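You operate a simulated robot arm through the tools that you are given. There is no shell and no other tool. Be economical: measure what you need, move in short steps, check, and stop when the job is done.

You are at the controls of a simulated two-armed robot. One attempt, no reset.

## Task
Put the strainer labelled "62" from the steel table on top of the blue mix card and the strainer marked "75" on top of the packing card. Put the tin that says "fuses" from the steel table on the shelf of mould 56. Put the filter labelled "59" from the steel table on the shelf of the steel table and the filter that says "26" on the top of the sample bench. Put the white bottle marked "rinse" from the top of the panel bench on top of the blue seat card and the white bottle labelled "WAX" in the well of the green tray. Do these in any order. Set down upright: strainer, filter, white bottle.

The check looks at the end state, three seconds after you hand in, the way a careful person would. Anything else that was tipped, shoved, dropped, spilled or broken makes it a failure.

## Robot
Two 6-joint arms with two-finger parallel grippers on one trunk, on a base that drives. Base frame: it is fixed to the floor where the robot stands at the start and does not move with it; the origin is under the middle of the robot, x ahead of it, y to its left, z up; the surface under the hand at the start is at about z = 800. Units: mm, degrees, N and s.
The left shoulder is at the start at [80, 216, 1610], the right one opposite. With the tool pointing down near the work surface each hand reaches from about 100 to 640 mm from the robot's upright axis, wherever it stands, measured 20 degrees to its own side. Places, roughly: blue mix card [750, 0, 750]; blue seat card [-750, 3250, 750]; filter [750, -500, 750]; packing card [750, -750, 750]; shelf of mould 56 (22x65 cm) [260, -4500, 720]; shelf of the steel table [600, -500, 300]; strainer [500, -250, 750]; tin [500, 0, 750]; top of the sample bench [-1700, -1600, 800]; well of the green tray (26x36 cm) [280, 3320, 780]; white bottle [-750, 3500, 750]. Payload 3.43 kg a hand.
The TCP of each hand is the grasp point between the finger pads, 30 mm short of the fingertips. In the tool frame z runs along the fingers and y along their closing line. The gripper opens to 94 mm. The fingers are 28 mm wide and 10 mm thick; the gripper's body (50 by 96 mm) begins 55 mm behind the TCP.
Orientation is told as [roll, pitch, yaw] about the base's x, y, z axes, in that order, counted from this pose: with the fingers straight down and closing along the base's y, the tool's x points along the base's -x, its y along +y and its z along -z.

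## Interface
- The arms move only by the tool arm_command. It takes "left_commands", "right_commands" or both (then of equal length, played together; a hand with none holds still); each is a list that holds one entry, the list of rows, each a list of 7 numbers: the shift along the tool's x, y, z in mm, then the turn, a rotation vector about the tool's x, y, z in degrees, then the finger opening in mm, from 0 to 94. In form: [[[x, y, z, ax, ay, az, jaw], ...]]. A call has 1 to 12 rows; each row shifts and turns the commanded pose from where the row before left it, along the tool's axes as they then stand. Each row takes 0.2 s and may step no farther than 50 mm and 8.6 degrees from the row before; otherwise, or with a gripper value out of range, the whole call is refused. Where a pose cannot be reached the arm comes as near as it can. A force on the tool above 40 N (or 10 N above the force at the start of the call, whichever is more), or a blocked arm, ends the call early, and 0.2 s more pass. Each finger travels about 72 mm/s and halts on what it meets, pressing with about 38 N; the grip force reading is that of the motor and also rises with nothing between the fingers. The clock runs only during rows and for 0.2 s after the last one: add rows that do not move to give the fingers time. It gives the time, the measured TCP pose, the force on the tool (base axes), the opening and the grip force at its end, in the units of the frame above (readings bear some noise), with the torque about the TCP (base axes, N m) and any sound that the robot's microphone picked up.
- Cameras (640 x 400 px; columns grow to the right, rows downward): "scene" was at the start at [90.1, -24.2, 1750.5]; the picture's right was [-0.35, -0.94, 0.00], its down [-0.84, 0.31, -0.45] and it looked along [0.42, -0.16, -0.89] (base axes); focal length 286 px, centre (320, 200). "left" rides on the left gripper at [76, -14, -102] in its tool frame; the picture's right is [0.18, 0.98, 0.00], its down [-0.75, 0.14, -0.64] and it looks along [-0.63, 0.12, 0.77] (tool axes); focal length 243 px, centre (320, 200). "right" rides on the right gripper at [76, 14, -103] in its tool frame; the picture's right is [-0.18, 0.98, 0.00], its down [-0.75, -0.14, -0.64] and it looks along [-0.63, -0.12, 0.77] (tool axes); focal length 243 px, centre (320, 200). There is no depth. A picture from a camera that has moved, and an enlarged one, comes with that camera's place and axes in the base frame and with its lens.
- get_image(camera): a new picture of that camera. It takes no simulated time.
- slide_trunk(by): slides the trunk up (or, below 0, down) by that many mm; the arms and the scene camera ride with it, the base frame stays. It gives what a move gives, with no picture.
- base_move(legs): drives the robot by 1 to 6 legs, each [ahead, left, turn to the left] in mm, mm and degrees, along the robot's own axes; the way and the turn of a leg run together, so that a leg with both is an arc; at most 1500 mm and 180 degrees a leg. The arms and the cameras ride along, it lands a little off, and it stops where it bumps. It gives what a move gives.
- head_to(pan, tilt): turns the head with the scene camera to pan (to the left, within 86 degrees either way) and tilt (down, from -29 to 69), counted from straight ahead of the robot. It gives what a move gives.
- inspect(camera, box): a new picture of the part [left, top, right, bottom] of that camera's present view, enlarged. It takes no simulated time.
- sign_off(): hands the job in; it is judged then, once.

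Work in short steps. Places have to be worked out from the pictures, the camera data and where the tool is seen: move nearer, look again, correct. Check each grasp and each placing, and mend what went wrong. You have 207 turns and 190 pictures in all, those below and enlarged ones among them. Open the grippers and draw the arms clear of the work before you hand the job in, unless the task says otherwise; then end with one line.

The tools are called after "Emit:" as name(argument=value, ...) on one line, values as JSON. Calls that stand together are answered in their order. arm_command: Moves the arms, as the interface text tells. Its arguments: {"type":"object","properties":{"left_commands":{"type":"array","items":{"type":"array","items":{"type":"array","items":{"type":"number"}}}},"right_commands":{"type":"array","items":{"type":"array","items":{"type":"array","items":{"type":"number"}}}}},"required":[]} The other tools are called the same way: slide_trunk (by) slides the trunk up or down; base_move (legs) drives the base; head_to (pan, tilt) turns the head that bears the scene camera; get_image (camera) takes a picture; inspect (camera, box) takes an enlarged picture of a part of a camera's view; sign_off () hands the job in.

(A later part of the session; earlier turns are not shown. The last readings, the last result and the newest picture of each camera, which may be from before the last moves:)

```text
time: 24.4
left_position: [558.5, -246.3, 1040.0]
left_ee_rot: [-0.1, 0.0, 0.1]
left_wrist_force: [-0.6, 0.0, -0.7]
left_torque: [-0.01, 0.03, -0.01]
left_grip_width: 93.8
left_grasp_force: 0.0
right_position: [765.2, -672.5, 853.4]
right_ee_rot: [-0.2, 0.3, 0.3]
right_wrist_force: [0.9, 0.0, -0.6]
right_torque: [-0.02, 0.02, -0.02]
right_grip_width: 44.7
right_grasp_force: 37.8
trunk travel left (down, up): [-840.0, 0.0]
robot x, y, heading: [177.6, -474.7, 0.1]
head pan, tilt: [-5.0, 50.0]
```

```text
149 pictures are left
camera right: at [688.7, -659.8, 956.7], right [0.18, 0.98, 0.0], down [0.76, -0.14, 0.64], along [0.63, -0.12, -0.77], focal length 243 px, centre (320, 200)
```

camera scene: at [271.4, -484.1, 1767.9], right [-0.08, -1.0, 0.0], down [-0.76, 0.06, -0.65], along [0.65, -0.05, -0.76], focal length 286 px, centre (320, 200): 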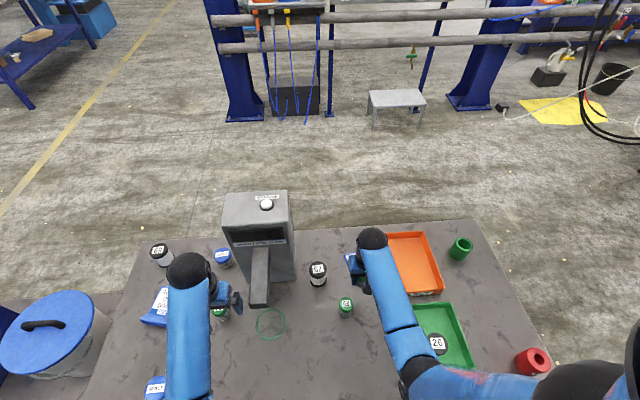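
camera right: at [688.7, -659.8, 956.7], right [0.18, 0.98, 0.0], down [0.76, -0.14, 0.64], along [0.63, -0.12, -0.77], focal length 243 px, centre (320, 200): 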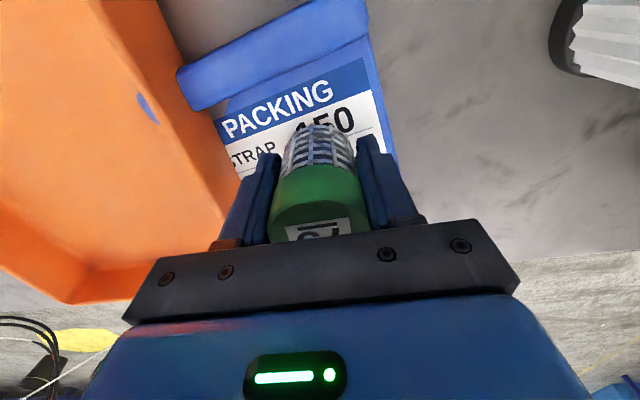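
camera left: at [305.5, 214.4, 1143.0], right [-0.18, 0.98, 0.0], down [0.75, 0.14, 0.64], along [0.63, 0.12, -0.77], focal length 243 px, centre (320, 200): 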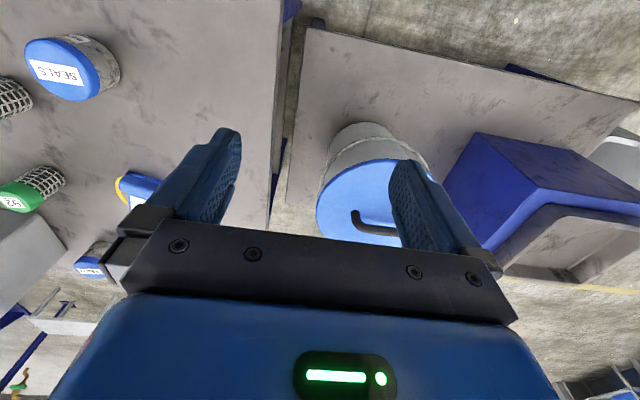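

Now slow steps down to contact.

Emit:
arm_command(right_commands=[[[0, 0, 3, 0, 0, 0, 10], [0, 0, 3, 0, 0, 0, 10], [0, 0, 2, 0, 0, 0, 10], [0, 0, 0, 0, 0, 0, 10]]])

```text
time: 25.4
left_position: [558.6, -246.1, 1040.5]
left_ee_rot: [0.1, 0.1, 0.2]
left_wrist_force: [-0.5, 0.1, -0.6]
left_torque: [0.0, 0.0, -0.03]
left_grip_width: 94.1
left_grasp_force: 0.0
right_position: [765.2, -673.8, 845.0]
right_ee_rot: [-0.1, 0.3, 0.3]
right_wrist_force: [0.8, 0.3, -0.9]
right_torque: [0.0, 0.0, 0.0]
right_grip_width: 44.7
right_grasp_force: 37.7
trunk travel left (down, up): [-840.0, 0.0]
robot x, y, heading: [173.6, -476.0, 0.1]
head pan, tilt: [-5.0, 50.0]
```

No contact yet; further down in 2 mm steps.

Emit:
arm_command(right_commands=[[[0, 0, 2, 0, 0, 0, 10], [0, 0, 2, 0, 0, 0, 10], [0, 0, 1, 0, 0, 0, 10], [0, 0, 0, 0, 0, 0, 10]]])

```text
time: 26.4
left_position: [558.9, -246.7, 1040.7]
left_ee_rot: [0.0, 0.2, 0.2]
left_wrist_force: [-0.3, 0.8, 0.3]
left_torque: [0.01, -0.01, 0.02]
left_grip_width: 94.2
left_grasp_force: 0.1
right_position: [762.8, -674.6, 843.2]
right_ee_rot: [-0.1, 0.4, 0.4]
right_wrist_force: [-0.6, -0.3, -0.3]
right_torque: [0.02, 0.03, -0.01]
right_grip_width: 44.4
right_grasp_force: 37.9
right hand out of reach, approached as far as the arm can: row 2
trunk travel left (down, up): [-840.0, 0.0]
robot x, y, heading: [172.3, -474.3, 0.1]
head pan, tilt: [-5.0, 50.0]
```

The arm is at its reach limit; I lower the trunk a few mm instead.

Emit:
slide_trunk(by=-4)

Emit:
inspect(camera="right", box=[200, 80, 440, 260])

```text
time: 26.9
left_position: [557.5, -245.1, 1037.1]
left_ee_rot: [0.0, 0.0, 0.3]
left_wrist_force: [-0.3, 0.9, 0.1]
left_torque: [0.01, 0.0, 0.01]
left_grip_width: 94.3
left_grasp_force: 0.1
right_position: [762.9, -674.0, 841.2]
right_ee_rot: [-0.1, 0.1, 0.4]
right_wrist_force: [-2.0, -0.4, 12.8]
right_torque: [0.18, -0.08, 0.02]
right_grip_width: 44.4
right_grasp_force: 38.2
trunk travel left (down, up): [-836.0, 4.0]
robot x, y, heading: [173.3, -478.5, 0.3]
head pan, tilt: [-5.0, 50.0]
```

```text
2.22 times, centred on (320, 170) of right
camera zoom: at [686.4, -661.3, 944.3], right [0.18, 0.98, 0.0], down [0.76, -0.14, 0.64], along [0.63, -0.12, -0.77], focal length 539 px, centre (320, 267)
```

zoom: 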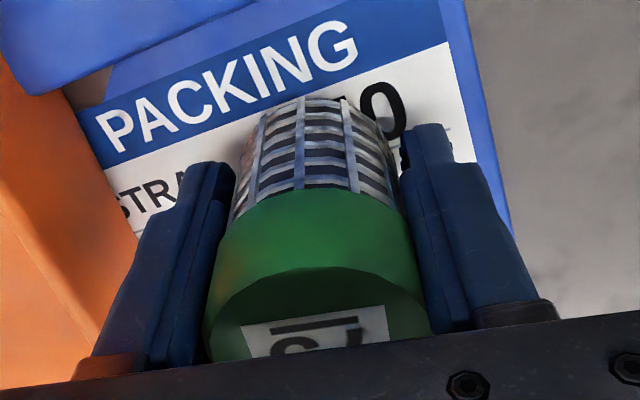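

Contact at 13 N. I open modestly (the orange wall is close on the right) and lift straight up.

Emit:
arm_command(right_commands=[[[0, 0, 0, 0, 0, 0, 52], [0, 0, 0, 0, 0, 0, 60], [0, 0, 0, 0, 0, 0, 60], [0, 0, -20, 0, 0, 0, 60], [0, 0, -30, 0, 0, 0, 60], [0, 0, -40, 0, 0, 0, 60], [0, 0, -30, 0, 0, 0, 60], [0, 0, 0, 0, 0, 0, 60]]])

Emit:
get_image(camera="right")

```text
time: 28.7
left_position: [558.7, -246.0, 1036.8]
left_ee_rot: [0.0, 0.1, 0.2]
left_wrist_force: [-0.2, 0.4, 0.5]
left_torque: [-0.01, 0.04, 0.02]
left_grip_width: 94.2
left_grasp_force: 0.0
right_position: [820.3, -670.1, 916.2]
right_ee_rot: [-0.2, 0.4, 0.3]
right_wrist_force: [0.9, 0.6, -0.3]
right_torque: [0.02, -0.01, -0.05]
right_grip_width: 60.2
right_grasp_force: 0.1
right hand out of reach, approached as far as the arm can: row 4, 5, 6, 7
trunk travel left (down, up): [-836.0, 4.0]
robot x, y, heading: [176.3, -478.5, 0.3]
head pan, tilt: [-5.0, 50.0]
```

```text
147 pictures are left
camera right: at [743.7, -657.1, 1020.1], right [0.18, 0.98, 0.0], down [0.76, -0.14, 0.64], along [0.63, -0.12, -0.77], focal length 243 px, centre (320, 200)
```

right: 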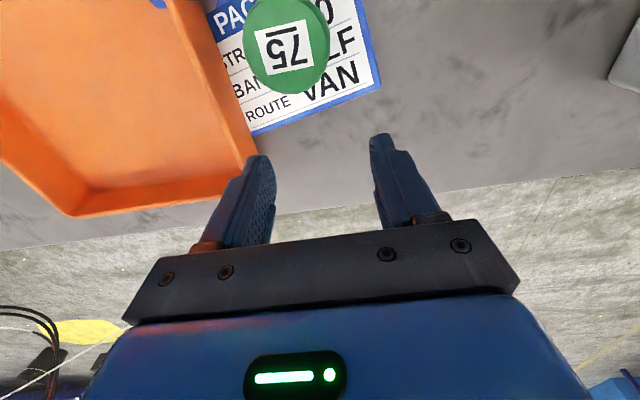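

Strainer 75 stands on its card. The lift drifted the hand forward, so I sidestep left before pulling back, then rise over strainer 62.

Emit:
arm_command(right_commands=[[[0, 40, 0, 0, 0, 0, 60], [0, 40, 0, 0, 0, 0, 60], [20, 5, -5, 0, 0, 0, 60], [40, 0, -5, 0, 0, 0, 60], [40, 0, -15, 0, 0, 0, 60], [30, 0, -30, 0, 0, 0, 80], [30, 0, -25, 0, 0, 0, 94], [30, 0, 0, 0, 0, 0, 94], [25, 0, 0, 0, 0, 0, 94], [0, 0, 0, 0, 0, 0, 94]]])

Emit:
get_image(camera="right")

Emit:
get_image(camera="scene")

```text
time: 30.9
left_position: [558.9, -246.3, 1036.6]
left_ee_rot: [0.1, 0.1, 0.2]
left_wrist_force: [-0.2, -1.0, 0.2]
left_torque: [0.01, 0.01, -0.02]
left_grip_width: 93.8
left_grasp_force: 0.0
right_position: [770.4, -549.9, 875.9]
right_ee_rot: [-0.1, 0.4, 0.3]
right_wrist_force: [0.2, 0.5, -1.0]
right_torque: [-0.01, -0.01, -0.02]
right_grip_width: 93.9
right_grasp_force: 0.1
right hand out of reach, approached as far as the arm can: row 2, 3, 4, 5, 6, 7, 8, 9
trunk travel left (down, up): [-836.0, 4.0]
robot x, y, heading: [178.4, -476.8, -0.0]
head pan, tilt: [-5.0, 50.0]
```

```text
146 pictures are left
camera right: at [694.6, -537.0, 978.3], right [0.18, 0.98, 0.0], down [0.76, -0.14, 0.64], along [0.63, -0.12, -0.77], focal length 243 px, centre (320, 200)
```

right: 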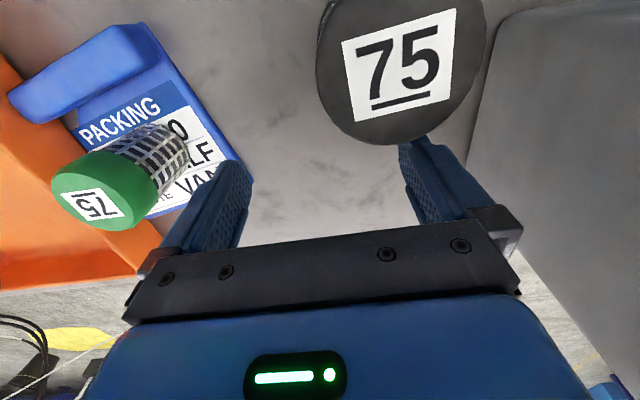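

```text
145 pictures are left
camera scene: at [285.0, -484.0, 1762.9], right [-0.08, -1.0, 0.0], down [-0.76, 0.06, -0.64], along [0.64, -0.05, -0.77], focal length 286 px, centre (320, 200)
```

scene: 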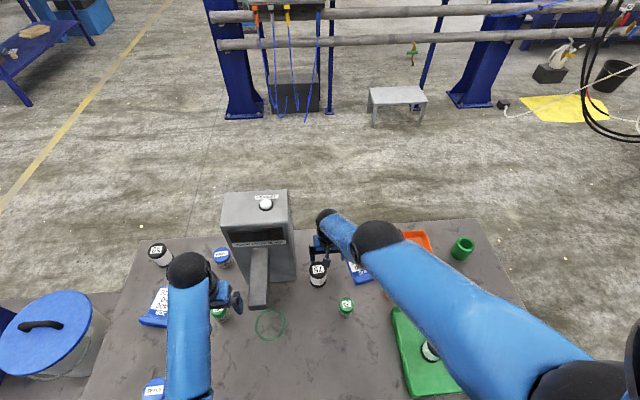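

The arm seems to be at a joint limit in an awkward posture, with filter 75 close behind the left finger. I close the fingers partly and test a small move to the right.

Emit:
arm_command(right_commands=[[[0, 0, 0, 0, 0, 0, 60], [0, 0, 0, 0, 0, 0, 30], [0, -15, 0, 0, 0, 0, 20], [0, 0, 0, 0, 0, 0, 20]]])

```text
time: 31.9
left_position: [558.7, -245.5, 1037.5]
left_ee_rot: [0.1, 0.2, 0.2]
left_wrist_force: [0.4, -0.3, 0.3]
left_torque: [0.0, -0.02, 0.0]
left_grip_width: 94.1
left_grasp_force: 0.1
right_position: [772.6, -564.8, 872.7]
right_ee_rot: [0.0, 0.3, 0.4]
right_wrist_force: [0.0, 0.4, 0.8]
right_torque: [0.0, 0.01, 0.0]
right_grip_width: 20.1
right_grasp_force: 0.0
trunk travel left (down, up): [-836.0, 4.0]
robot x, y, heading: [177.6, -477.2, 0.3]
head pan, tilt: [-5.0, 50.0]
```

Works. I centre the hand in the gap (y≈-590) and test going up.

Emit:
arm_command(right_commands=[[[0, -25, 0, 0, 0, 0, 20], [0, 0, -10, 0, 0, 0, 20], [0, 0, -10, 0, 0, 0, 20], [0, 0, 0, 0, 0, 0, 20]]])

```text
time: 32.9
left_position: [557.7, -245.5, 1036.8]
left_ee_rot: [0.1, 0.1, 0.3]
left_wrist_force: [0.3, -0.2, 0.5]
left_torque: [0.04, -0.03, -0.01]
left_grip_width: 94.2
left_grasp_force: 0.1
right_position: [785.6, -587.5, 883.0]
right_ee_rot: [0.0, 0.4, 0.3]
right_wrist_force: [0.6, -0.5, 0.0]
right_torque: [-0.04, -0.08, 0.01]
right_grip_width: 20.0
right_grasp_force: 0.2
right hand out of reach, approached as far as the arm can: row 1, 2, 3
trunk travel left (down, up): [-836.0, 4.0]
robot x, y, heading: [176.4, -476.6, 0.3]
head pan, tilt: [-5.0, 50.0]
```

Closer-in means lower in this posture (wrist limit). Tilting the fingers forward should free it; I tilt 32° about the TCP.

Emit:
arm_command(right_commands=[[[0, 0, 0, 0, -8, 0, 20], [0, 0, 0, 0, -8, 0, 20], [0, 0, 0, 0, -8, 0, 20], [0, 0, 0, 0, -8, 0, 20], [-8, 0, -12, 0, 0, 0, 20], [-8, 0, -12, 0, 0, 0, 20], [0, 0, 0, 0, 0, 0, 20]]])

Emit:
get_image(camera="right")

```text
time: 34.5
left_position: [558.1, -246.3, 1036.7]
left_ee_rot: [0.1, 0.1, 0.1]
left_wrist_force: [0.2, 0.0, -0.4]
left_torque: [0.02, 0.01, -0.01]
left_grip_width: 94.0
left_grasp_force: 0.0
right_position: [842.0, -574.2, 858.4]
right_ee_rot: [-0.1, -31.8, 0.4]
right_wrist_force: [-0.6, -0.4, 0.4]
right_torque: [-0.02, 0.01, -0.04]
right_grip_width: 19.8
right_grasp_force: 0.0
right hand out of reach, approached as far as the arm can: row 1, 2, 3, 4, 5, 6
trunk travel left (down, up): [-836.0, 4.0]
robot x, y, heading: [176.6, -474.3, 0.2]
head pan, tilt: [-5.0, 50.0]
```

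```text
144 pictures are left
camera right: at [724.0, -562.0, 905.8], right [0.15, 0.98, 0.1], down [0.3, -0.14, 0.94], along [0.94, -0.11, -0.32], focal length 243 px, centre (320, 200)
```

right: 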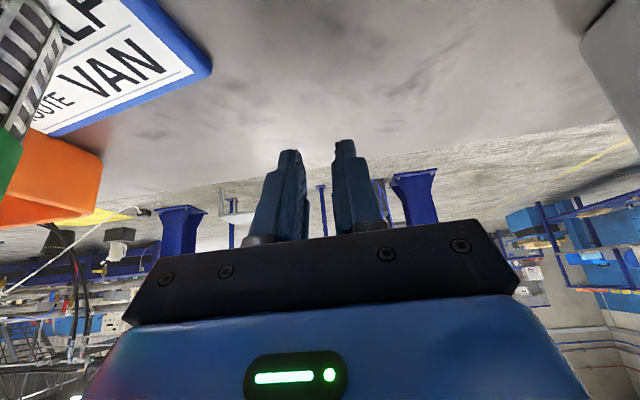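

The wrist stays at a constant ~755 mm from the shoulder — the elbow is stretched straight. I try to unlock it with tiny inward steps toward the shoulder that grow.

Emit:
arm_command(right_commands=[[[0.1, -0.2, -1, 0, 0, 0, 20], [0.1, -0.2, -1, 0, 0, 0, 20], [0.2, -0.3, -2, 0, 0, 0, 20], [0.4, -0.5, -3, 0, 0, 0, 20], [0.7, -0.8, -5, 0, 0, 0, 20], [1, -1, -8, 0, 0, 0, 20], [1.5, -1.5, -10, 0, 0, 0, 20], [0, 0, 0, 0, 0, 0, 20]]])

```text
time: 36.3
left_position: [556.9, -245.8, 1036.4]
left_ee_rot: [0.0, 0.1, 0.2]
left_wrist_force: [0.3, 0.4, 0.8]
left_torque: [0.04, 0.0, -0.03]
left_grip_width: 94.3
left_grasp_force: 0.1
right_position: [842.9, -574.0, 858.0]
right_ee_rot: [0.0, -31.7, 0.4]
right_wrist_force: [-0.5, -0.5, 0.5]
right_torque: [0.02, -0.02, 0.0]
right_grip_width: 20.0
right_grasp_force: 0.1
right hand out of reach, approached as far as the arm can: row 3, 4, 5, 6, 7
trunk travel left (down, up): [-836.0, 4.0]
robot x, y, heading: [174.2, -477.2, -0.0]
head pan, tilt: [-5.0, 50.0]
```

No change. I look at the arm's actual shape.

Emit:
get_image(camera="scene")

```text
143 pictures are left
camera scene: at [284.8, -483.9, 1762.9], right [-0.08, -1.0, 0.0], down [-0.76, 0.06, -0.64], along [0.64, -0.05, -0.77], focal length 286 px, centre (320, 200)
```

scene: 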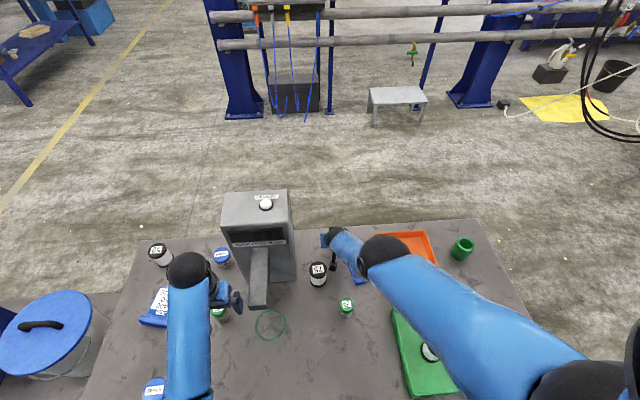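

The elbow looks locked straight. I try an up-and-forward swing (the direction in which this elbow flexes) followed by inward steps.

Emit:
arm_command(right_commands=[[[-29, -0.5, -7.6, 0, 0, 0, 20], [-29, -0.5, -7.6, 0, 0, 0, 20], [0.7, -0.8, -5, 0, 0, 0, 20], [0.7, -0.8, -8, 0, 0, 0, 20], [0.7, -0.8, -10, 0, 0, 0, 20], [0, 0, 0, 0, 0, 0, 20]]])

```text
time: 37.7
left_position: [559.6, -246.2, 1036.6]
left_ee_rot: [0.0, 0.1, 0.2]
left_wrist_force: [-0.3, -0.1, 0.0]
left_torque: [0.03, 0.0, 0.0]
left_grip_width: 94.0
left_grasp_force: 0.1
right_position: [885.4, -573.7, 907.3]
right_ee_rot: [-0.1, -31.7, 0.4]
right_wrist_force: [0.2, 0.5, -0.7]
right_torque: [0.01, 0.01, -0.02]
right_grip_width: 20.0
right_grasp_force: 0.2
right hand out of reach, approached as far as the arm can: row 3, 4, 5
trunk travel left (down, up): [-836.0, 4.0]
robot x, y, heading: [175.1, -475.4, -0.1]
head pan, tilt: [-5.0, 50.0]
```

Still locked; from here I try the opposite swing with inward bias.

Emit:
arm_command(right_commands=[[[20, -0.5, -3, 0, 0, 0, 20], [20, -0.5, -5, 0, 0, 0, 20], [0.7, -0.8, -8, 0, 0, 0, 20], [0.7, -0.8, -10, 0, 0, 0, 20], [0, 0, 0, 0, 0, 0, 20]]])

```text
time: 38.9
left_position: [558.9, -245.7, 1036.9]
left_ee_rot: [0.0, 0.0, 0.2]
left_wrist_force: [0.3, -0.3, -0.6]
left_torque: [-0.01, 0.02, 0.02]
left_grip_width: 94.2
left_grasp_force: 0.1
right_position: [864.3, -572.8, 881.3]
right_ee_rot: [-0.1, -31.7, 0.4]
right_wrist_force: [0.2, -0.9, 0.2]
right_torque: [0.01, 0.0, 0.02]
right_grip_width: 20.2
right_grasp_force: 0.1
right hand out of reach, approached as far as the arm can: row 1, 2, 3, 4
trunk travel left (down, up): [-836.0, 4.0]
robot x, y, heading: [176.7, -477.7, 0.2]
head pan, tilt: [-5.0, 50.0]
```

I swing further up and forward over free space, tool rotating along, to build up elbow flexion.

Emit:
arm_command(right_commands=[[[-42, -0.5, -9, 0, -3.4, 0, 20], [-42, -0.5, -9, 0, -3.4, 0, 20], [-42, -0.5, -9, 0, -3.4, 0, 20], [-42, -0.5, -9, 0, -3.4, 0, 20], [-42, -0.5, -9, 0, -3.4, 0, 20], [-42, -0.5, -9, 0, -3.4, 0, 20], [-42, -0.5, -9, 0, -3.4, 0, 20], [0, 0, -6, 0, 0, 0, 20], [0, 0, -10, 0, 0, 0, 20], [0, 0, -15, 0, 0, 0, 20], [0, 0, 0, 0, 0, 0, 20]]])

Emit:
get_image(camera="scene")

```text
time: 41.3
left_position: [558.2, -245.6, 1036.6]
left_ee_rot: [0.0, 0.0, 0.2]
left_wrist_force: [0.1, -0.7, -0.1]
left_torque: [-0.01, 0.0, -0.02]
left_grip_width: 94.0
left_grasp_force: 0.0
right_position: [1043.4, -570.1, 1126.1]
right_ee_rot: [-0.1, -55.5, 0.5]
right_wrist_force: [-1.1, 0.2, -0.4]
right_torque: [-0.02, -0.02, -0.01]
right_grip_width: 19.8
right_grasp_force: 0.1
right hand out of reach, approached as far as the arm can: row 7, 8, 9, 10
trunk travel left (down, up): [-836.0, 4.0]
robot x, y, heading: [176.2, -479.2, 0.5]
head pan, tilt: [-5.0, 50.0]
```

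```text
142 pictures are left
camera scene: at [284.8, -484.0, 1762.9], right [-0.08, -1.0, 0.0], down [-0.76, 0.06, -0.64], along [0.64, -0.05, -0.77], focal length 286 px, centre (320, 200)
```

scene: 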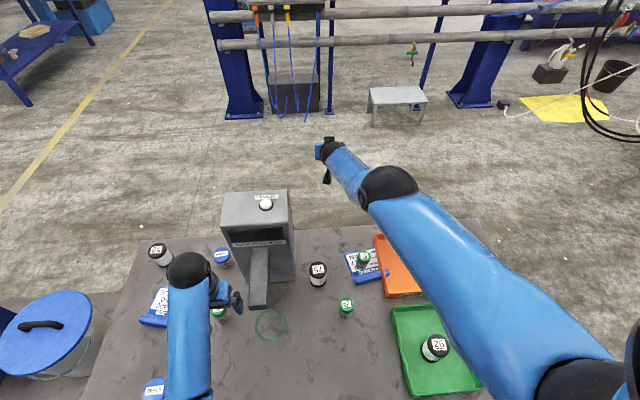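

The swing with inward bias did shorten the reach (954→930 mm), so it is unlocking. I test plain backward moves from here.

Emit:
arm_command(right_commands=[[[5.7, 0, -8.2, 0, 0, 0, 20], [11.4, 0, -16.4, 0, 0, 0, 20], [11.4, 0, -16.4, 0, 0, 0, 20], [0, 0, 0, 0, 0, 0, 20]]])

```text
time: 42.3
left_position: [557.6, -246.5, 1036.6]
left_ee_rot: [-0.1, 0.0, 0.1]
left_wrist_force: [-0.6, 0.1, 0.0]
left_torque: [-0.02, 0.01, 0.01]
left_grip_width: 94.1
left_grasp_force: 0.1
right_position: [1034.4, -561.1, 1108.5]
right_ee_rot: [-0.2, -55.5, 0.5]
right_wrist_force: [0.5, -0.4, 0.0]
right_torque: [0.03, -0.02, 0.01]
right_grip_width: 20.1
right_grasp_force: 0.1
right hand out of reach, approached as far as the arm can: row 1, 2, 3
trunk travel left (down, up): [-836.0, 4.0]
robot x, y, heading: [173.9, -478.6, 0.2]
head pan, tilt: [-5.0, 50.0]
```

Still clipped. I continue the upward swing with stronger inward bias and compare the radius.

Emit:
arm_command(right_commands=[[[-42, 0, -9, 0, -3.4, 0, 20], [-42, 0, -10, 0, -3.4, 0, 20], [-42, 0, -11, 0, -3.4, 0, 20], [-42, 0, -12, 0, -3.4, 0, 20], [-42, 0, -13, 0, -3.4, 0, 20], [-42, 0, -14, 0, -3.4, 0, 20], [-42, 0, -15, 0, -3.4, 0, 20], [0, 0, 0, 0, 0, 0, 20]]])

```text
time: 44.1
left_position: [558.3, -246.1, 1036.6]
left_ee_rot: [0.0, 0.2, 0.2]
left_wrist_force: [0.4, 0.2, 0.0]
left_torque: [-0.02, -0.01, -0.01]
left_grip_width: 94.0
left_grasp_force: 0.0
right_position: [1123.4, -551.0, 1396.1]
right_ee_rot: [-0.6, -79.3, 0.8]
right_wrist_force: [-0.1, 0.4, -0.1]
right_torque: [-0.04, -0.02, 0.04]
right_grip_width: 19.9
right_grasp_force: 0.1
right hand out of reach, approached as far as the arm can: row 1, 2, 3, 4, 5, 6, 7
trunk travel left (down, up): [-836.0, 4.0]
robot x, y, heading: [179.0, -476.4, 0.0]
head pan, tilt: [-5.0, 50.0]
```

Radius now 901 mm. I look at the arm again.

Emit:
head_to(pan=-35, tilt=25)

Emit:
get_image(camera="scene")

```text
time: 45.1
left_position: [558.0, -245.3, 1035.9]
left_ee_rot: [0.1, 0.2, 0.1]
left_wrist_force: [0.3, 0.2, -0.6]
left_torque: [-0.02, 0.0, -0.02]
left_grip_width: 93.8
left_grasp_force: 0.1
right_position: [1122.3, -551.1, 1397.4]
right_ee_rot: [-0.5, -79.4, 0.8]
right_wrist_force: [0.4, -0.4, -0.2]
right_torque: [-0.03, -0.03, 0.0]
right_grip_width: 19.8
right_grasp_force: 0.0
trunk travel left (down, up): [-836.0, 4.0]
robot x, y, heading: [171.6, -472.4, -0.1]
head pan, tilt: [-35.0, 25.0]
```

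```text
141 pictures are left
camera scene: at [284.2, -530.0, 1800.4], right [-0.57, -0.82, 0.0], down [-0.35, 0.24, -0.91], along [0.74, -0.52, -0.42], focal length 286 px, centre (320, 200)
```

scene: 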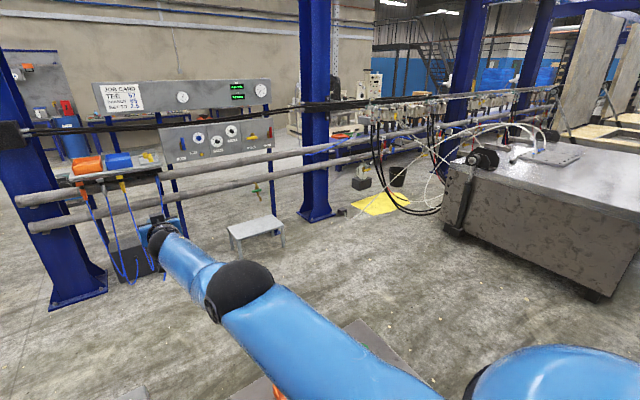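

The arm is nearly straight. I try a long, persistent pull straight back in free air (z≈1400, nothing around).

Emit:
arm_command(right_commands=[[[8, 0, -44, 0, 0, 0, 20], [8, 0, -44, 0, 0, 0, 20], [8, 0, -44, 0, 0, 0, 20], [8, 0, -44, 0, 0, 0, 20], [8, 0, -44, 0, 0, 0, 20], [8, 0, -44, 0, 0, 0, 20]]])

```text
time: 46.5
left_position: [559.8, -245.4, 1036.2]
left_ee_rot: [0.0, 0.0, 0.2]
left_wrist_force: [0.9, -1.0, -0.3]
left_torque: [0.01, -0.02, 0.0]
left_grip_width: 94.1
left_grasp_force: 0.2
right_position: [1111.6, -511.0, 1380.9]
right_ee_rot: [-0.5, -79.3, 0.8]
right_wrist_force: [-0.4, 0.0, -0.4]
right_torque: [0.01, 0.04, 0.03]
right_grip_width: 19.9
right_grasp_force: 0.1
right hand out of reach, approached as far as the arm can: row 1, 2, 3, 4, 5, 6
trunk travel left (down, up): [-836.0, 4.0]
robot x, y, heading: [176.2, -471.8, 0.4]
head pan, tilt: [-35.0, 25.0]
```

It slides along the sphere. I keep swinging upward so that, once the shoulder meets its own limit, the elbow has to flex.

Emit:
arm_command(right_commands=[[[-44, 0, -10, 0, -3.4, 0, 20], [-44, 0, -10, 0, -3.4, 0, 20], [-44, 0, -10, 0, -3.4, 0, 20], [-44, 0, -10, 0, -3.4, 0, 20], [-44, 0, -10, 0, -3.4, 0, 20], [-44, 0, -10, 0, -3.4, 0, 20], [-44, 0, -10, 0, -3.4, 0, 20], [-44, 0, -10, 0, -3.4, 0, 20], [-44, 0, -10, 0, -3.4, 0, 20], [-44, 0, -10, 0, -3.4, 0, 20], [-44, 0, -10, 0, -3.4, 0, 20], [0, 0, -20, 0, 0, 0, 20]]])

```text
time: 49.1
left_position: [559.8, -245.7, 1036.4]
left_ee_rot: [0.0, 0.1, 0.3]
left_wrist_force: [-0.5, 0.9, -0.9]
left_torque: [-0.01, 0.01, -0.02]
left_grip_width: 93.9
left_grasp_force: 0.1
right_position: [1037.0, -485.3, 1855.6]
right_ee_rot: [177.9, -62.8, -179.7]
right_wrist_force: [0.7, -0.1, -0.2]
right_torque: [-0.03, 0.03, -0.02]
right_grip_width: 19.9
right_grasp_force: 0.0
right hand out of reach, approached as far as the arm can: row 1, 2, 3, 4, 5, 6, 7, 8, 9, 10, 11, 12
trunk travel left (down, up): [-836.0, 4.0]
robot x, y, heading: [176.1, -475.9, 0.1]
head pan, tilt: [-35.0, 25.0]
```

I look at the arm's shape again from the head.

Emit:
head_to(pan=-45, tilt=10)

Emit:
get_image(camera="scene")

```text
time: 49.8
left_position: [558.9, -245.9, 1036.5]
left_ee_rot: [0.0, 0.1, 0.2]
left_wrist_force: [-0.9, 0.0, 0.1]
left_torque: [0.01, -0.02, -0.02]
left_grip_width: 94.3
left_grasp_force: 0.0
right_position: [1037.8, -485.0, 1853.8]
right_ee_rot: [178.0, -62.9, -179.5]
right_wrist_force: [-0.4, 0.5, 1.0]
right_torque: [-0.01, 0.02, 0.05]
right_grip_width: 20.1
right_grasp_force: 0.0
trunk travel left (down, up): [-836.0, 4.0]
robot x, y, heading: [179.1, -477.9, 0.4]
head pan, tilt: [-45.0, 10.0]
```

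```text
140 pictures are left
camera scene: at [274.6, -542.6, 1824.7], right [-0.7, -0.71, 0.0], down [-0.12, 0.12, -0.98], along [0.7, -0.69, -0.17], focal length 286 px, centre (320, 200)
```

scene: 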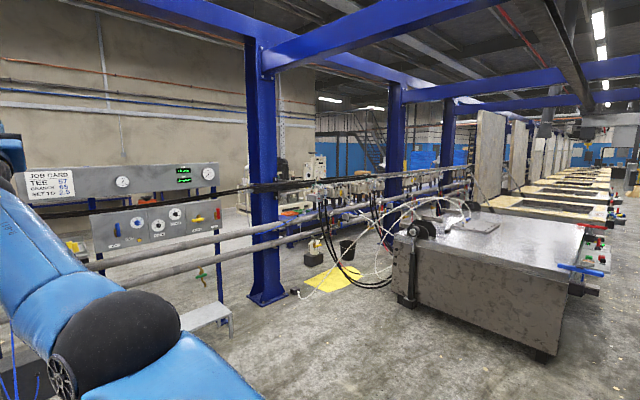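

The elbow is now visibly flexed (~24°) the right way. I test an inward move.

Emit:
arm_command(right_commands=[[[-2, -3, -12, 0, 0, 0, 20], [-3, -5, -19, 0, 0, 0, 20], [-3, -5, -19, 0, 0, 0, 20], [-3, -5, -19, 0, 0, 0, 20], [0, 0, 0, 0, 0, 0, 20]]])

```text
time: 51.0
left_position: [557.9, -245.5, 1035.7]
left_ee_rot: [0.0, 0.1, 0.1]
left_wrist_force: [0.0, -0.1, -0.3]
left_torque: [0.0, 0.02, 0.03]
left_grip_width: 94.0
left_grasp_force: 0.0
right_position: [976.0, -503.4, 1832.7]
right_ee_rot: [175.8, -63.3, -178.7]
right_wrist_force: [0.6, -0.1, 0.4]
right_torque: [0.02, 0.01, 0.02]
right_grip_width: 20.2
right_grasp_force: 0.0
right hand out of reach, approached as far as the arm can: row 1, 2
trunk travel left (down, up): [-836.0, 4.0]
robot x, y, heading: [177.2, -475.1, -0.0]
head pan, tilt: [-45.0, 10.0]
```

Unlocked. I bring the hand down in an arc, turning the fingers back toward down while staying well inside the reach limit.

Emit:
arm_command(right_commands=[[[27, -4, -26.4, 0, 5, 0, 20], [29.2, -4, -24, 0, 5, 0, 20], [31.1, -4, -21.3, 0, 5, 0, 20], [32.8, -4, -18.6, 0, 5, 0, 20], [34.3, -4, -15.6, 0, 5, 0, 20], [35.6, -4, -12.6, 0, 5, 0, 20], [36.6, -4, -9.4, 0, 5, 0, 20], [37.2, -4, -6.2, 0, 5, 0, 20], [37.6, -4, -2.9, 0, 5, 0, 20], [37.7, -4, 0.4, 0, 5, 0, 20], [37.6, -4, 3.7, 0, 5, 0, 20], [37.1, -4, 6.9, 0, 5, 0, 20]]])

```text
time: 53.6
left_position: [557.6, -245.2, 1037.8]
left_ee_rot: [0.1, 0.0, 0.2]
left_wrist_force: [0.3, 1.0, 0.1]
left_torque: [0.0, 0.02, 0.0]
left_grip_width: 94.0
left_grasp_force: 0.0
right_position: [836.6, -532.2, 1400.1]
right_ee_rot: [3.7, -56.5, -5.5]
right_wrist_force: [0.3, 0.2, 0.2]
right_torque: [-0.01, 0.01, -0.02]
right_grip_width: 19.9
right_grasp_force: 0.0
trunk travel left (down, up): [-836.0, 4.0]
robot x, y, heading: [177.7, -480.9, 0.2]
head pan, tilt: [-45.0, 10.0]
```

Good, all reachable. I continue down to above the area of strainer 62 with fingers down.

Emit:
arm_command(right_commands=[[[38, -2.3, 1.5, 0, 4.7, 0, 20], [37.7, -2.3, 4.6, 0, 4.7, 0, 20], [37.2, -2.3, 7.7, 0, 4.7, 0, 20], [36.4, -2.3, 10.7, 0, 4.7, 0, 20], [35.5, -2.3, 13.6, 0, 4.7, 0, 20], [34.2, -2.3, 16.6, 0, 4.7, 0, 20], [32.7, -2.3, 19.3, 0, 4.7, 0, 20], [31, -2.3, 21.9, 0, 4.7, 0, 20], [29.1, -2.3, 24.3, 0, 4.7, 0, 20], [27.1, -2.3, 26.7, 0, 4.7, 0, 20], [24.8, -2.3, 28.7, 0, 4.7, 0, 20], [22.3, -2.3, 30.7, 0, 4.7, 0, 20]]])

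Emit:
head_to(pan=-5, tilt=50)

Emit:
get_image(camera="scene")

```text
time: 56.2
left_position: [558.3, -245.9, 1034.9]
left_ee_rot: [0.0, 0.0, 0.2]
left_wrist_force: [-0.6, -0.3, 0.1]
left_torque: [-0.02, -0.01, 0.0]
left_grip_width: 93.9
left_grasp_force: 0.0
right_position: [600.6, -537.6, 1008.3]
right_ee_rot: [2.0, -0.3, -2.4]
right_wrist_force: [-0.2, 0.5, -1.0]
right_torque: [0.0, 0.0, -0.03]
right_grip_width: 20.2
right_grasp_force: 0.0
trunk travel left (down, up): [-836.0, 4.0]
robot x, y, heading: [177.8, -476.8, 0.1]
head pan, tilt: [-45.0, 10.0]
```

```text
time: 57.3
left_position: [556.8, -246.2, 1036.3]
left_ee_rot: [-0.1, 0.2, 0.3]
left_wrist_force: [-0.6, 0.1, -0.1]
left_torque: [0.01, -0.01, 0.0]
left_grip_width: 93.8
left_grasp_force: 0.0
right_position: [601.0, -536.9, 1009.2]
right_ee_rot: [1.8, -0.2, -2.4]
right_wrist_force: [0.1, -0.5, 1.1]
right_torque: [-0.01, 0.02, 0.03]
right_grip_width: 20.0
right_grasp_force: 0.1
trunk travel left (down, up): [-836.0, 4.0]
robot x, y, heading: [176.0, -476.0, 0.1]
head pan, tilt: [-5.0, 50.0]
```

```text
139 pictures are left
camera scene: at [284.8, -483.7, 1763.0], right [-0.08, -1.0, 0.0], down [-0.76, 0.06, -0.64], along [0.64, -0.05, -0.77], focal length 286 px, centre (320, 200)
```

scene: 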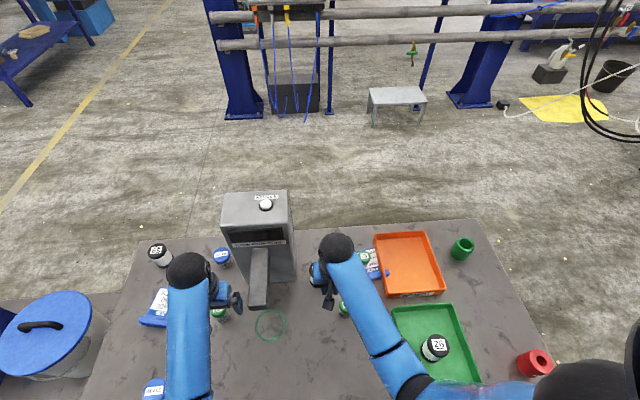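

Recovered. I level the hand and move it over strainer 62 (≈(597,-594)).

Emit:
arm_command(right_commands=[[[0, -20, 0, 1.8, 0, -2.4, 60], [2, -37, 0, 0, 0, 0, 94], [2, 0, 30, 0, 0, 0, 94], [0, 0, 35, 0, 0, 0, 94], [0, 0, 0, 0, 0, 0, 94]]])

Emit:
get_image(camera="right")

```text
time: 58.5
left_position: [558.0, -244.7, 1036.3]
left_ee_rot: [0.0, 0.1, 0.2]
left_wrist_force: [0.4, 0.3, -0.5]
left_torque: [-0.01, -0.01, 0.01]
left_grip_width: 94.1
left_grasp_force: 0.1
right_position: [596.1, -592.2, 944.5]
right_ee_rot: [0.1, -0.3, 0.1]
right_wrist_force: [-0.1, 0.2, -0.1]
right_torque: [0.0, 0.0, 0.01]
right_grip_width: 94.2
right_grasp_force: 0.1
trunk travel left (down, up): [-836.0, 4.0]
robot x, y, heading: [181.8, -476.7, 0.1]
head pan, tilt: [-5.0, 50.0]
```

```text
138 pictures are left
camera right: at [518.8, -580.2, 1046.5], right [0.18, 0.98, 0.0], down [0.75, -0.14, 0.65], along [0.64, -0.12, -0.76], focal length 243 px, centre (320, 200)
```

right: 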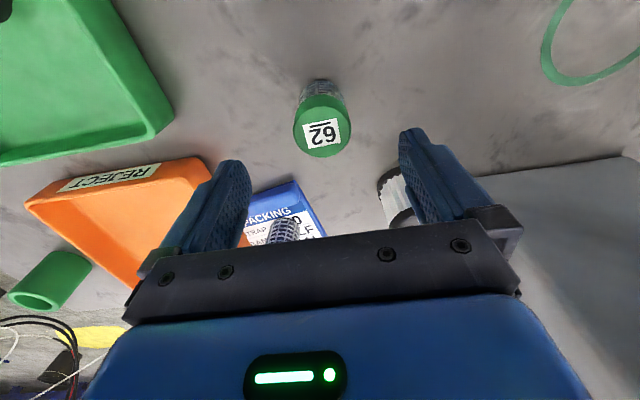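

Offset compares well with strainer 75's grasp: target (599,-592). I descend around it and close.

Emit:
arm_command(right_commands=[[[-3, 0, 20, 0, 0, 0, 94], [0, 0, 30, 0, 0, 0, 94], [0, 0, 30, 0, 0, 0, 94], [0, 0, 28, 0, 0, 0, 94], [0, 0, 0, 0, 0, 0, 94], [0, 0, 0, 0, 0, 0, 60], [0, 0, 0, 0, 0, 0, 35], [0, 0, 0, 0, 0, 0, 10], [0, 0, 0, 0, 0, 0, 10]]])

Emit:
get_image(camera="right")

```text
time: 60.5
left_position: [558.1, -246.4, 1036.6]
left_ee_rot: [0.1, 0.1, 0.3]
left_wrist_force: [0.1, -0.4, -0.4]
left_torque: [-0.01, 0.0, 0.01]
left_grip_width: 94.1
left_grasp_force: 0.1
right_position: [601.3, -590.9, 836.8]
right_ee_rot: [0.1, -0.3, -0.1]
right_wrist_force: [-0.3, -0.5, 0.4]
right_torque: [-0.02, 0.0, -0.01]
right_grip_width: 44.8
right_grasp_force: 38.2
trunk travel left (down, up): [-836.0, 4.0]
robot x, y, heading: [174.1, -473.6, 0.4]
head pan, tilt: [-5.0, 50.0]
```

```text
137 pictures are left
camera right: at [523.6, -579.5, 938.1], right [0.18, 0.98, 0.0], down [0.75, -0.14, 0.65], along [0.64, -0.12, -0.76], focal length 243 px, centre (320, 200)
```

right: 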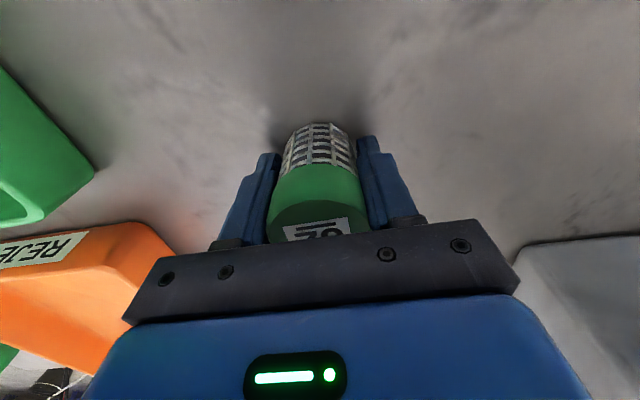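

Gripped 62 (45 mm, 38 N). I lift it to z≈985 and back the base away so the hand clears the machine's spout.

Emit:
arm_command(right_commands=[[[0, 0, -15, 0, 0, 0, 10], [0, 0, -35, 0, 0, 0, 10], [0, 0, -45, 0, 0, 0, 10], [0, 0, -45, 0, 0, 0, 10], [0, 0, -10, 0, 0, 0, 10], [0, 0, 0, 0, 0, 0, 10]]])

Emit:
base_move(legs=[[-200, 0, 0], [0, 575, 0]])

Emit:
get_image(camera="right")

Emit:
get_image(camera="scene")

```text
time: 61.9
left_position: [559.9, -245.5, 1035.8]
left_ee_rot: [0.0, 0.1, 0.2]
left_wrist_force: [0.5, 0.4, 0.2]
left_torque: [-0.02, -0.01, 0.01]
left_grip_width: 94.2
left_grasp_force: 0.1
right_position: [599.3, -591.2, 984.7]
right_ee_rot: [0.1, -0.2, -0.1]
right_wrist_force: [0.3, 0.3, -1.5]
right_torque: [-0.03, 0.0, 0.04]
right_grip_width: 44.2
right_grasp_force: 38.6
trunk travel left (down, up): [-836.0, 4.0]
robot x, y, heading: [178.4, -475.9, 0.3]
head pan, tilt: [-5.0, 50.0]
```

```text
time: 66.3
left_position: [355.6, 322.4, 1037.5]
left_ee_rot: [0.1, 0.1, 0.4]
left_wrist_force: [0.8, -0.2, -0.6]
left_torque: [-0.01, -0.01, -0.01]
left_grip_width: 94.1
left_grasp_force: 0.1
right_position: [398.5, -22.6, 984.4]
right_ee_rot: [0.2, -0.3, 0.1]
right_wrist_force: [0.0, -0.2, -1.5]
right_torque: [0.0, 0.02, 0.01]
right_grip_width: 44.5
right_grasp_force: 38.3
trunk travel left (down, up): [-836.0, 4.0]
robot x, y, heading: [-31.9, 93.2, 0.2]
head pan, tilt: [-5.0, 50.0]
```

```text
136 pictures are left
camera right: at [321.4, -11.0, 1087.1], right [0.18, 0.98, 0.01], down [0.75, -0.14, 0.65], along [0.64, -0.11, -0.76], focal length 243 px, centre (320, 200)
```

right: 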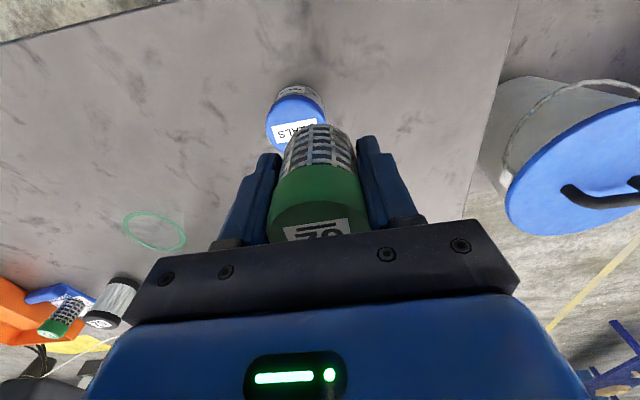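

```text
135 pictures are left
camera scene: at [82.8, 82.3, 1762.9], right [-0.08, -1.0, 0.0], down [-0.76, 0.06, -0.64], along [0.64, -0.05, -0.77], focal length 286 px, centre (320, 200)
```

scene: 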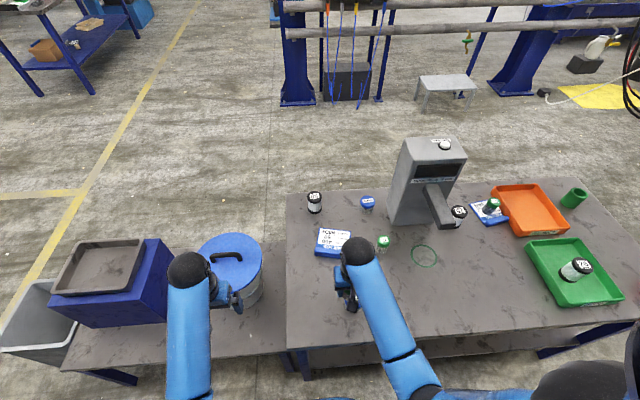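

All as expected. I enlarge the mix card to place it precisely.

Emit:
inspect(camera="scene", box=[290, 180, 410, 270])

```text
4.44 times, centred on (350, 225) of scene
camera zoom: at [82.8, 82.3, 1762.9], right [-0.08, -1.0, 0.0], down [-0.76, 0.06, -0.64], along [0.64, -0.05, -0.77], focal length 1270 px, centre (187, 89)
```

zoom: 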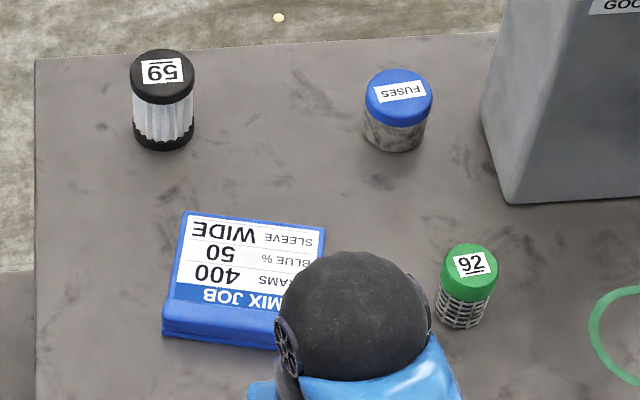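

Mix card flat centre ≈(680,-18). I drive forward to bring it in reach.

Emit:
base_move(legs=[[220, 0, 0]])

```text
time: 67.4
left_position: [395.4, 325.3, 1035.9]
left_ee_rot: [0.1, 0.0, 0.5]
left_wrist_force: [0.1, -0.1, 0.7]
left_torque: [-0.02, 0.02, 0.02]
left_grip_width: 94.0
left_grasp_force: 0.1
right_position: [438.8, -21.2, 984.8]
right_ee_rot: [0.1, -0.3, 0.2]
right_wrist_force: [0.0, -0.1, -1.3]
right_torque: [-0.01, -0.04, 0.0]
right_grip_width: 44.5
right_grasp_force: 38.2
trunk travel left (down, up): [-836.0, 4.0]
robot x, y, heading: [16.0, 89.6, 0.7]
head pan, tilt: [-5.0, 50.0]
stopped in leg 1: the robot was blocked; the commanded pose is now the measured one
```

The base was blocked at x≈16 here (probably by the left-hand table). I back off a little, shift right to y≈-100 and try forward there.

Emit:
base_move(legs=[[-20, 0, 0], [0, -190, -0.7], [90, 0, 0]])

```text
time: 70.1
left_position: [457.1, 127.0, 1040.1]
left_ee_rot: [-0.1, -0.4, -0.1]
left_wrist_force: [-0.8, -0.7, 0.8]
left_torque: [0.0, -0.04, -0.01]
left_grip_width: 94.0
left_grasp_force: 0.0
right_position: [497.6, -221.8, 988.4]
right_ee_rot: [0.1, -0.9, -0.4]
right_wrist_force: [-1.4, -0.6, -0.9]
right_torque: [-0.02, -0.08, 0.01]
right_grip_width: 44.5
right_grasp_force: 38.3
trunk travel left (down, up): [-836.0, 4.0]
robot x, y, heading: [83.3, -102.6, -0.1]
head pan, tilt: [-5.0, 50.0]
```

Fine so far at x=83. I continue forward another 95 mm.

Emit:
base_move(legs=[[95, 0, 0]])

```text
time: 71.0
left_position: [482.7, 136.3, 1035.0]
left_ee_rot: [0.0, 0.4, 1.9]
left_wrist_force: [0.1, -0.1, 0.2]
left_torque: [-0.01, 0.02, 0.02]
left_grip_width: 94.0
left_grasp_force: 0.1
right_position: [534.5, -208.8, 983.3]
right_ee_rot: [0.1, -0.2, 1.6]
right_wrist_force: [1.5, -0.3, -0.5]
right_torque: [0.03, 0.0, 0.01]
right_grip_width: 44.8
right_grasp_force: 37.7
trunk travel left (down, up): [-836.0, 4.0]
robot x, y, heading: [108.5, -105.4, 1.7]
head pan, tilt: [-5.0, 50.0]
stopped in leg 1: the robot was blocked; the commanded pose is now the measured one
```

Blocked again at x≈108, so an obstacle (table leg) sits front-left. I back off, turn 23° left, and slide right/forward so the right arm points at the mix card.

Emit:
base_move(legs=[[-50, 0, 0], [0, 0, 23.3], [0, -136, 0], [54, 0, 0]])

Emit:
get_image(camera="scene")

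Emit:
get_image(camera="right")

```text
time: 74.6
left_position: [403.8, 157.0, 1039.2]
left_ee_rot: [0.0, -0.3, 24.5]
left_wrist_force: [-1.5, -0.5, 0.0]
left_torque: [0.01, -0.06, -0.02]
left_grip_width: 94.0
left_grasp_force: 0.0
right_position: [586.1, -141.7, 987.7]
right_ee_rot: [-0.1, -0.7, 24.4]
right_wrist_force: [-1.2, 0.2, -0.6]
right_torque: [-0.01, -0.05, 0.0]
right_grip_width: 44.6
right_grasp_force: 37.9
trunk travel left (down, up): [-836.0, 4.0]
robot x, y, heading: [162.5, -206.3, 24.5]
head pan, tilt: [-5.0, 50.0]
```

```text
133 pictures are left
camera scene: at [246.8, -175.4, 1764.1], right [0.34, -0.94, 0.0], down [-0.72, -0.26, -0.65], along [0.61, 0.22, -0.76], focal length 286 px, centre (320, 200)
```

scene: 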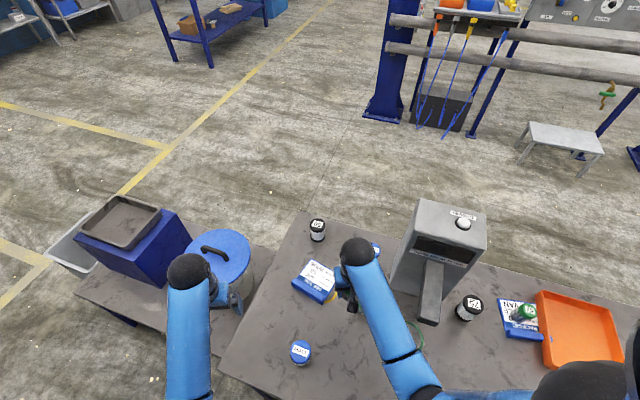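

```text
132 pictures are left
camera right: at [509.2, -161.5, 1090.4], right [-0.24, 0.97, 0.0], down [0.74, 0.18, 0.65], along [0.63, 0.16, -0.76], focal length 243 px, centre (320, 200)
```

right: 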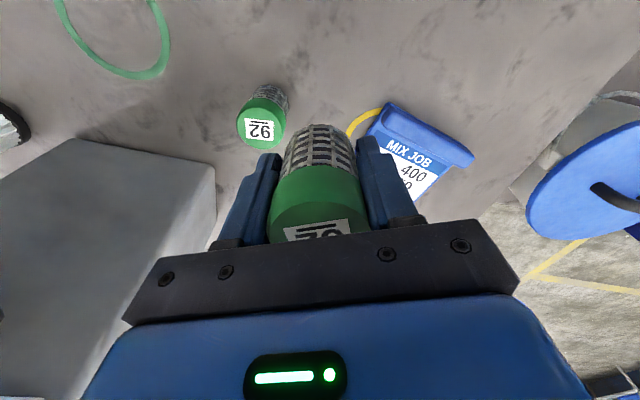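

Before lowering the trunk for reach, I move the strainer at height away from 92 toward the mix card, then lower the trunk 120 mm.

Emit:
arm_command(right_commands=[[[-31, 16, 0, 0, 0, 0, 10], [-31, 16, 0, 0, 0, 0, 10], [-31, 16, 0, 0, 0, 0, 10], [0, 0, 0, 0, 0, 0, 10]]])

Emit:
slide_trunk(by=-100)

Emit:
get_image(camera="right")

```text
time: 75.6
left_position: [413.5, 160.2, 1034.5]
left_ee_rot: [0.1, 0.4, 24.7]
left_wrist_force: [0.3, -0.3, 0.0]
left_torque: [0.01, -0.01, 0.03]
left_grip_width: 94.2
left_grasp_force: 0.1
right_position: [661.6, -55.1, 982.5]
right_ee_rot: [0.2, 0.0, 24.3]
right_wrist_force: [0.7, -0.2, -0.4]
right_torque: [0.0, 0.02, 0.0]
right_grip_width: 44.5
right_grasp_force: 37.6
trunk travel left (down, up): [-836.0, 4.0]
robot x, y, heading: [160.0, -207.2, 24.7]
head pan, tilt: [-5.0, 50.0]
```

```text
time: 76.9
left_position: [412.6, 158.3, 935.5]
left_ee_rot: [-0.1, 0.2, 24.5]
left_wrist_force: [-0.7, 0.7, 0.2]
left_torque: [-0.03, 0.0, 0.02]
left_grip_width: 93.8
left_grasp_force: 0.1
right_position: [660.4, -55.7, 883.8]
right_ee_rot: [0.1, -0.2, 24.5]
right_wrist_force: [0.2, 0.2, -1.2]
right_torque: [0.01, 0.01, -0.01]
right_grip_width: 44.4
right_grasp_force: 37.3
trunk travel left (down, up): [-736.0, 104.0]
robot x, y, heading: [158.9, -206.7, 24.8]
head pan, tilt: [-5.0, 50.0]
```

```text
131 pictures are left
camera right: at [583.9, -75.1, 986.4], right [-0.24, 0.97, 0.0], down [0.74, 0.18, 0.64], along [0.63, 0.15, -0.76], focal length 243 px, centre (320, 200)
```

right: 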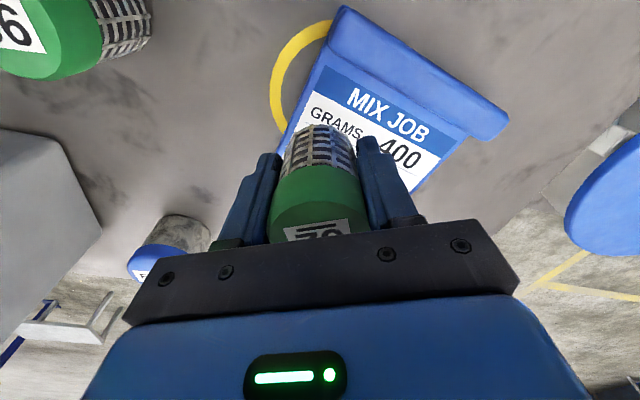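

The card's flat centre is confirmed near (681,-19). I shift over it and lower toward contact.

Emit:
arm_command(right_commands=[[[-17, 12.5, 0, 0, 0, 0, 10], [-17, 12.5, 0, 0, 0, 0, 10], [0, 0, 12, 0, 0, 0, 10], [0, 0, 12, 0, 0, 0, 10], [0, 0, 10, 0, 0, 0, 10], [0, 0, 0, 0, 0, 0, 10]]])

Emit:
get_image(camera="right")

```text
time: 78.3
left_position: [411.2, 159.3, 935.9]
left_ee_rot: [0.0, 0.2, 24.6]
left_wrist_force: [-0.6, -0.9, -0.1]
left_torque: [-0.01, -0.02, 0.01]
left_grip_width: 94.2
left_grasp_force: 0.0
right_position: [681.3, -18.8, 850.6]
right_ee_rot: [0.1, -0.2, 24.4]
right_wrist_force: [0.2, -0.3, -1.6]
right_torque: [0.0, 0.0, 0.01]
right_grip_width: 44.8
right_grasp_force: 38.3
trunk travel left (down, up): [-736.0, 104.0]
robot x, y, heading: [160.5, -207.3, 24.6]
head pan, tilt: [-5.0, 50.0]
```

```text
130 pictures are left
camera right: at [605.0, -38.5, 953.0], right [-0.24, 0.97, 0.0], down [0.74, 0.18, 0.64], along [0.63, 0.15, -0.76], focal length 243 px, centre (320, 200)
```

right: 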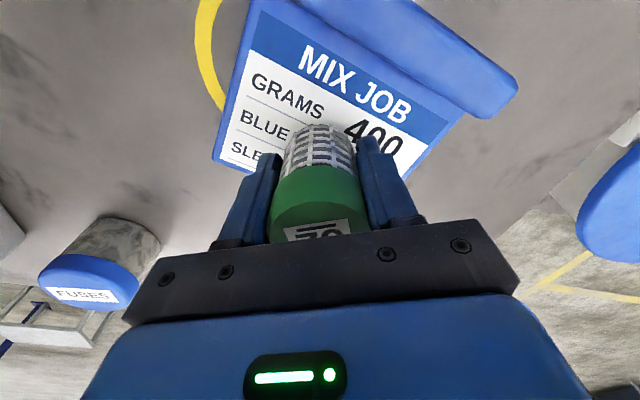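

Well centred. Slow descent to contact at about z≈842.

Emit:
arm_command(right_commands=[[[0, 0, 4, 0, 0, 0, 10], [0, 0, 2, 0, 0, 0, 10], [0, 0, 2, 0, 0, 0, 10], [0, 0, 1, 0, 0, 0, 10], [0, 0, 0, 0, 0, 0, 10]]])

```text
time: 79.5
left_position: [411.1, 157.8, 936.8]
left_ee_rot: [-0.1, 0.1, 24.6]
left_wrist_force: [-0.1, 0.4, 0.0]
left_torque: [0.01, 0.03, -0.03]
left_grip_width: 94.1
left_grasp_force: 0.0
right_position: [680.7, -17.7, 845.8]
right_ee_rot: [0.2, -0.7, 24.2]
right_wrist_force: [2.2, -1.4, 31.5]
right_torque: [-0.13, 0.05, 0.02]
right_grip_width: 44.4
right_grasp_force: 37.7
trunk travel left (down, up): [-736.0, 104.0]
robot x, y, heading: [160.2, -208.4, 24.6]
head pan, tilt: [-5.0, 50.0]
```

Firm contact (31 N). I ease up 2 mm, open, and rise straight in small steps.

Emit:
arm_command(right_commands=[[[0, 0, -2, 0, 0, 0, 10], [0, 0, 0, 0, 0, 0, 55], [0, 0, 0, 0, 0, 0, 75], [0, 0, -10, 0, 0, 0, 75], [0, 0, -20, 0, 0, 0, 75], [0, 0, -25, 0, 0, 0, 75], [0, 0, 0, 0, 0, 0, 75]]])

Emit:
get_image(camera="right")

```text
time: 81.1
left_position: [412.3, 158.6, 935.5]
left_ee_rot: [0.0, 0.3, 24.5]
left_wrist_force: [0.2, 0.1, 0.7]
left_torque: [-0.01, 0.0, 0.01]
left_grip_width: 94.2
left_grasp_force: 0.2
right_position: [679.9, -18.7, 898.9]
right_ee_rot: [0.1, -0.2, 24.4]
right_wrist_force: [0.5, -0.2, -0.2]
right_torque: [0.0, 0.03, -0.04]
right_grip_width: 74.8
right_grasp_force: 0.0
trunk travel left (down, up): [-736.0, 104.0]
robot x, y, heading: [157.8, -209.5, 24.6]
head pan, tilt: [-5.0, 50.0]
```

```text
129 pictures are left
camera right: at [604.1, -39.2, 1000.6], right [-0.24, 0.97, 0.0], down [0.74, 0.18, 0.64], along [0.63, 0.15, -0.76], focal length 243 px, centre (320, 200)
```

right: 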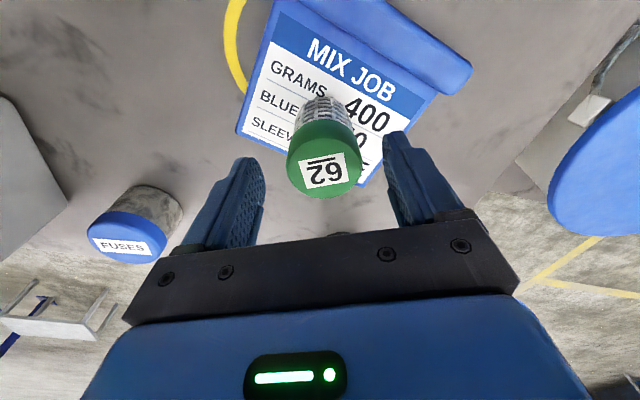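

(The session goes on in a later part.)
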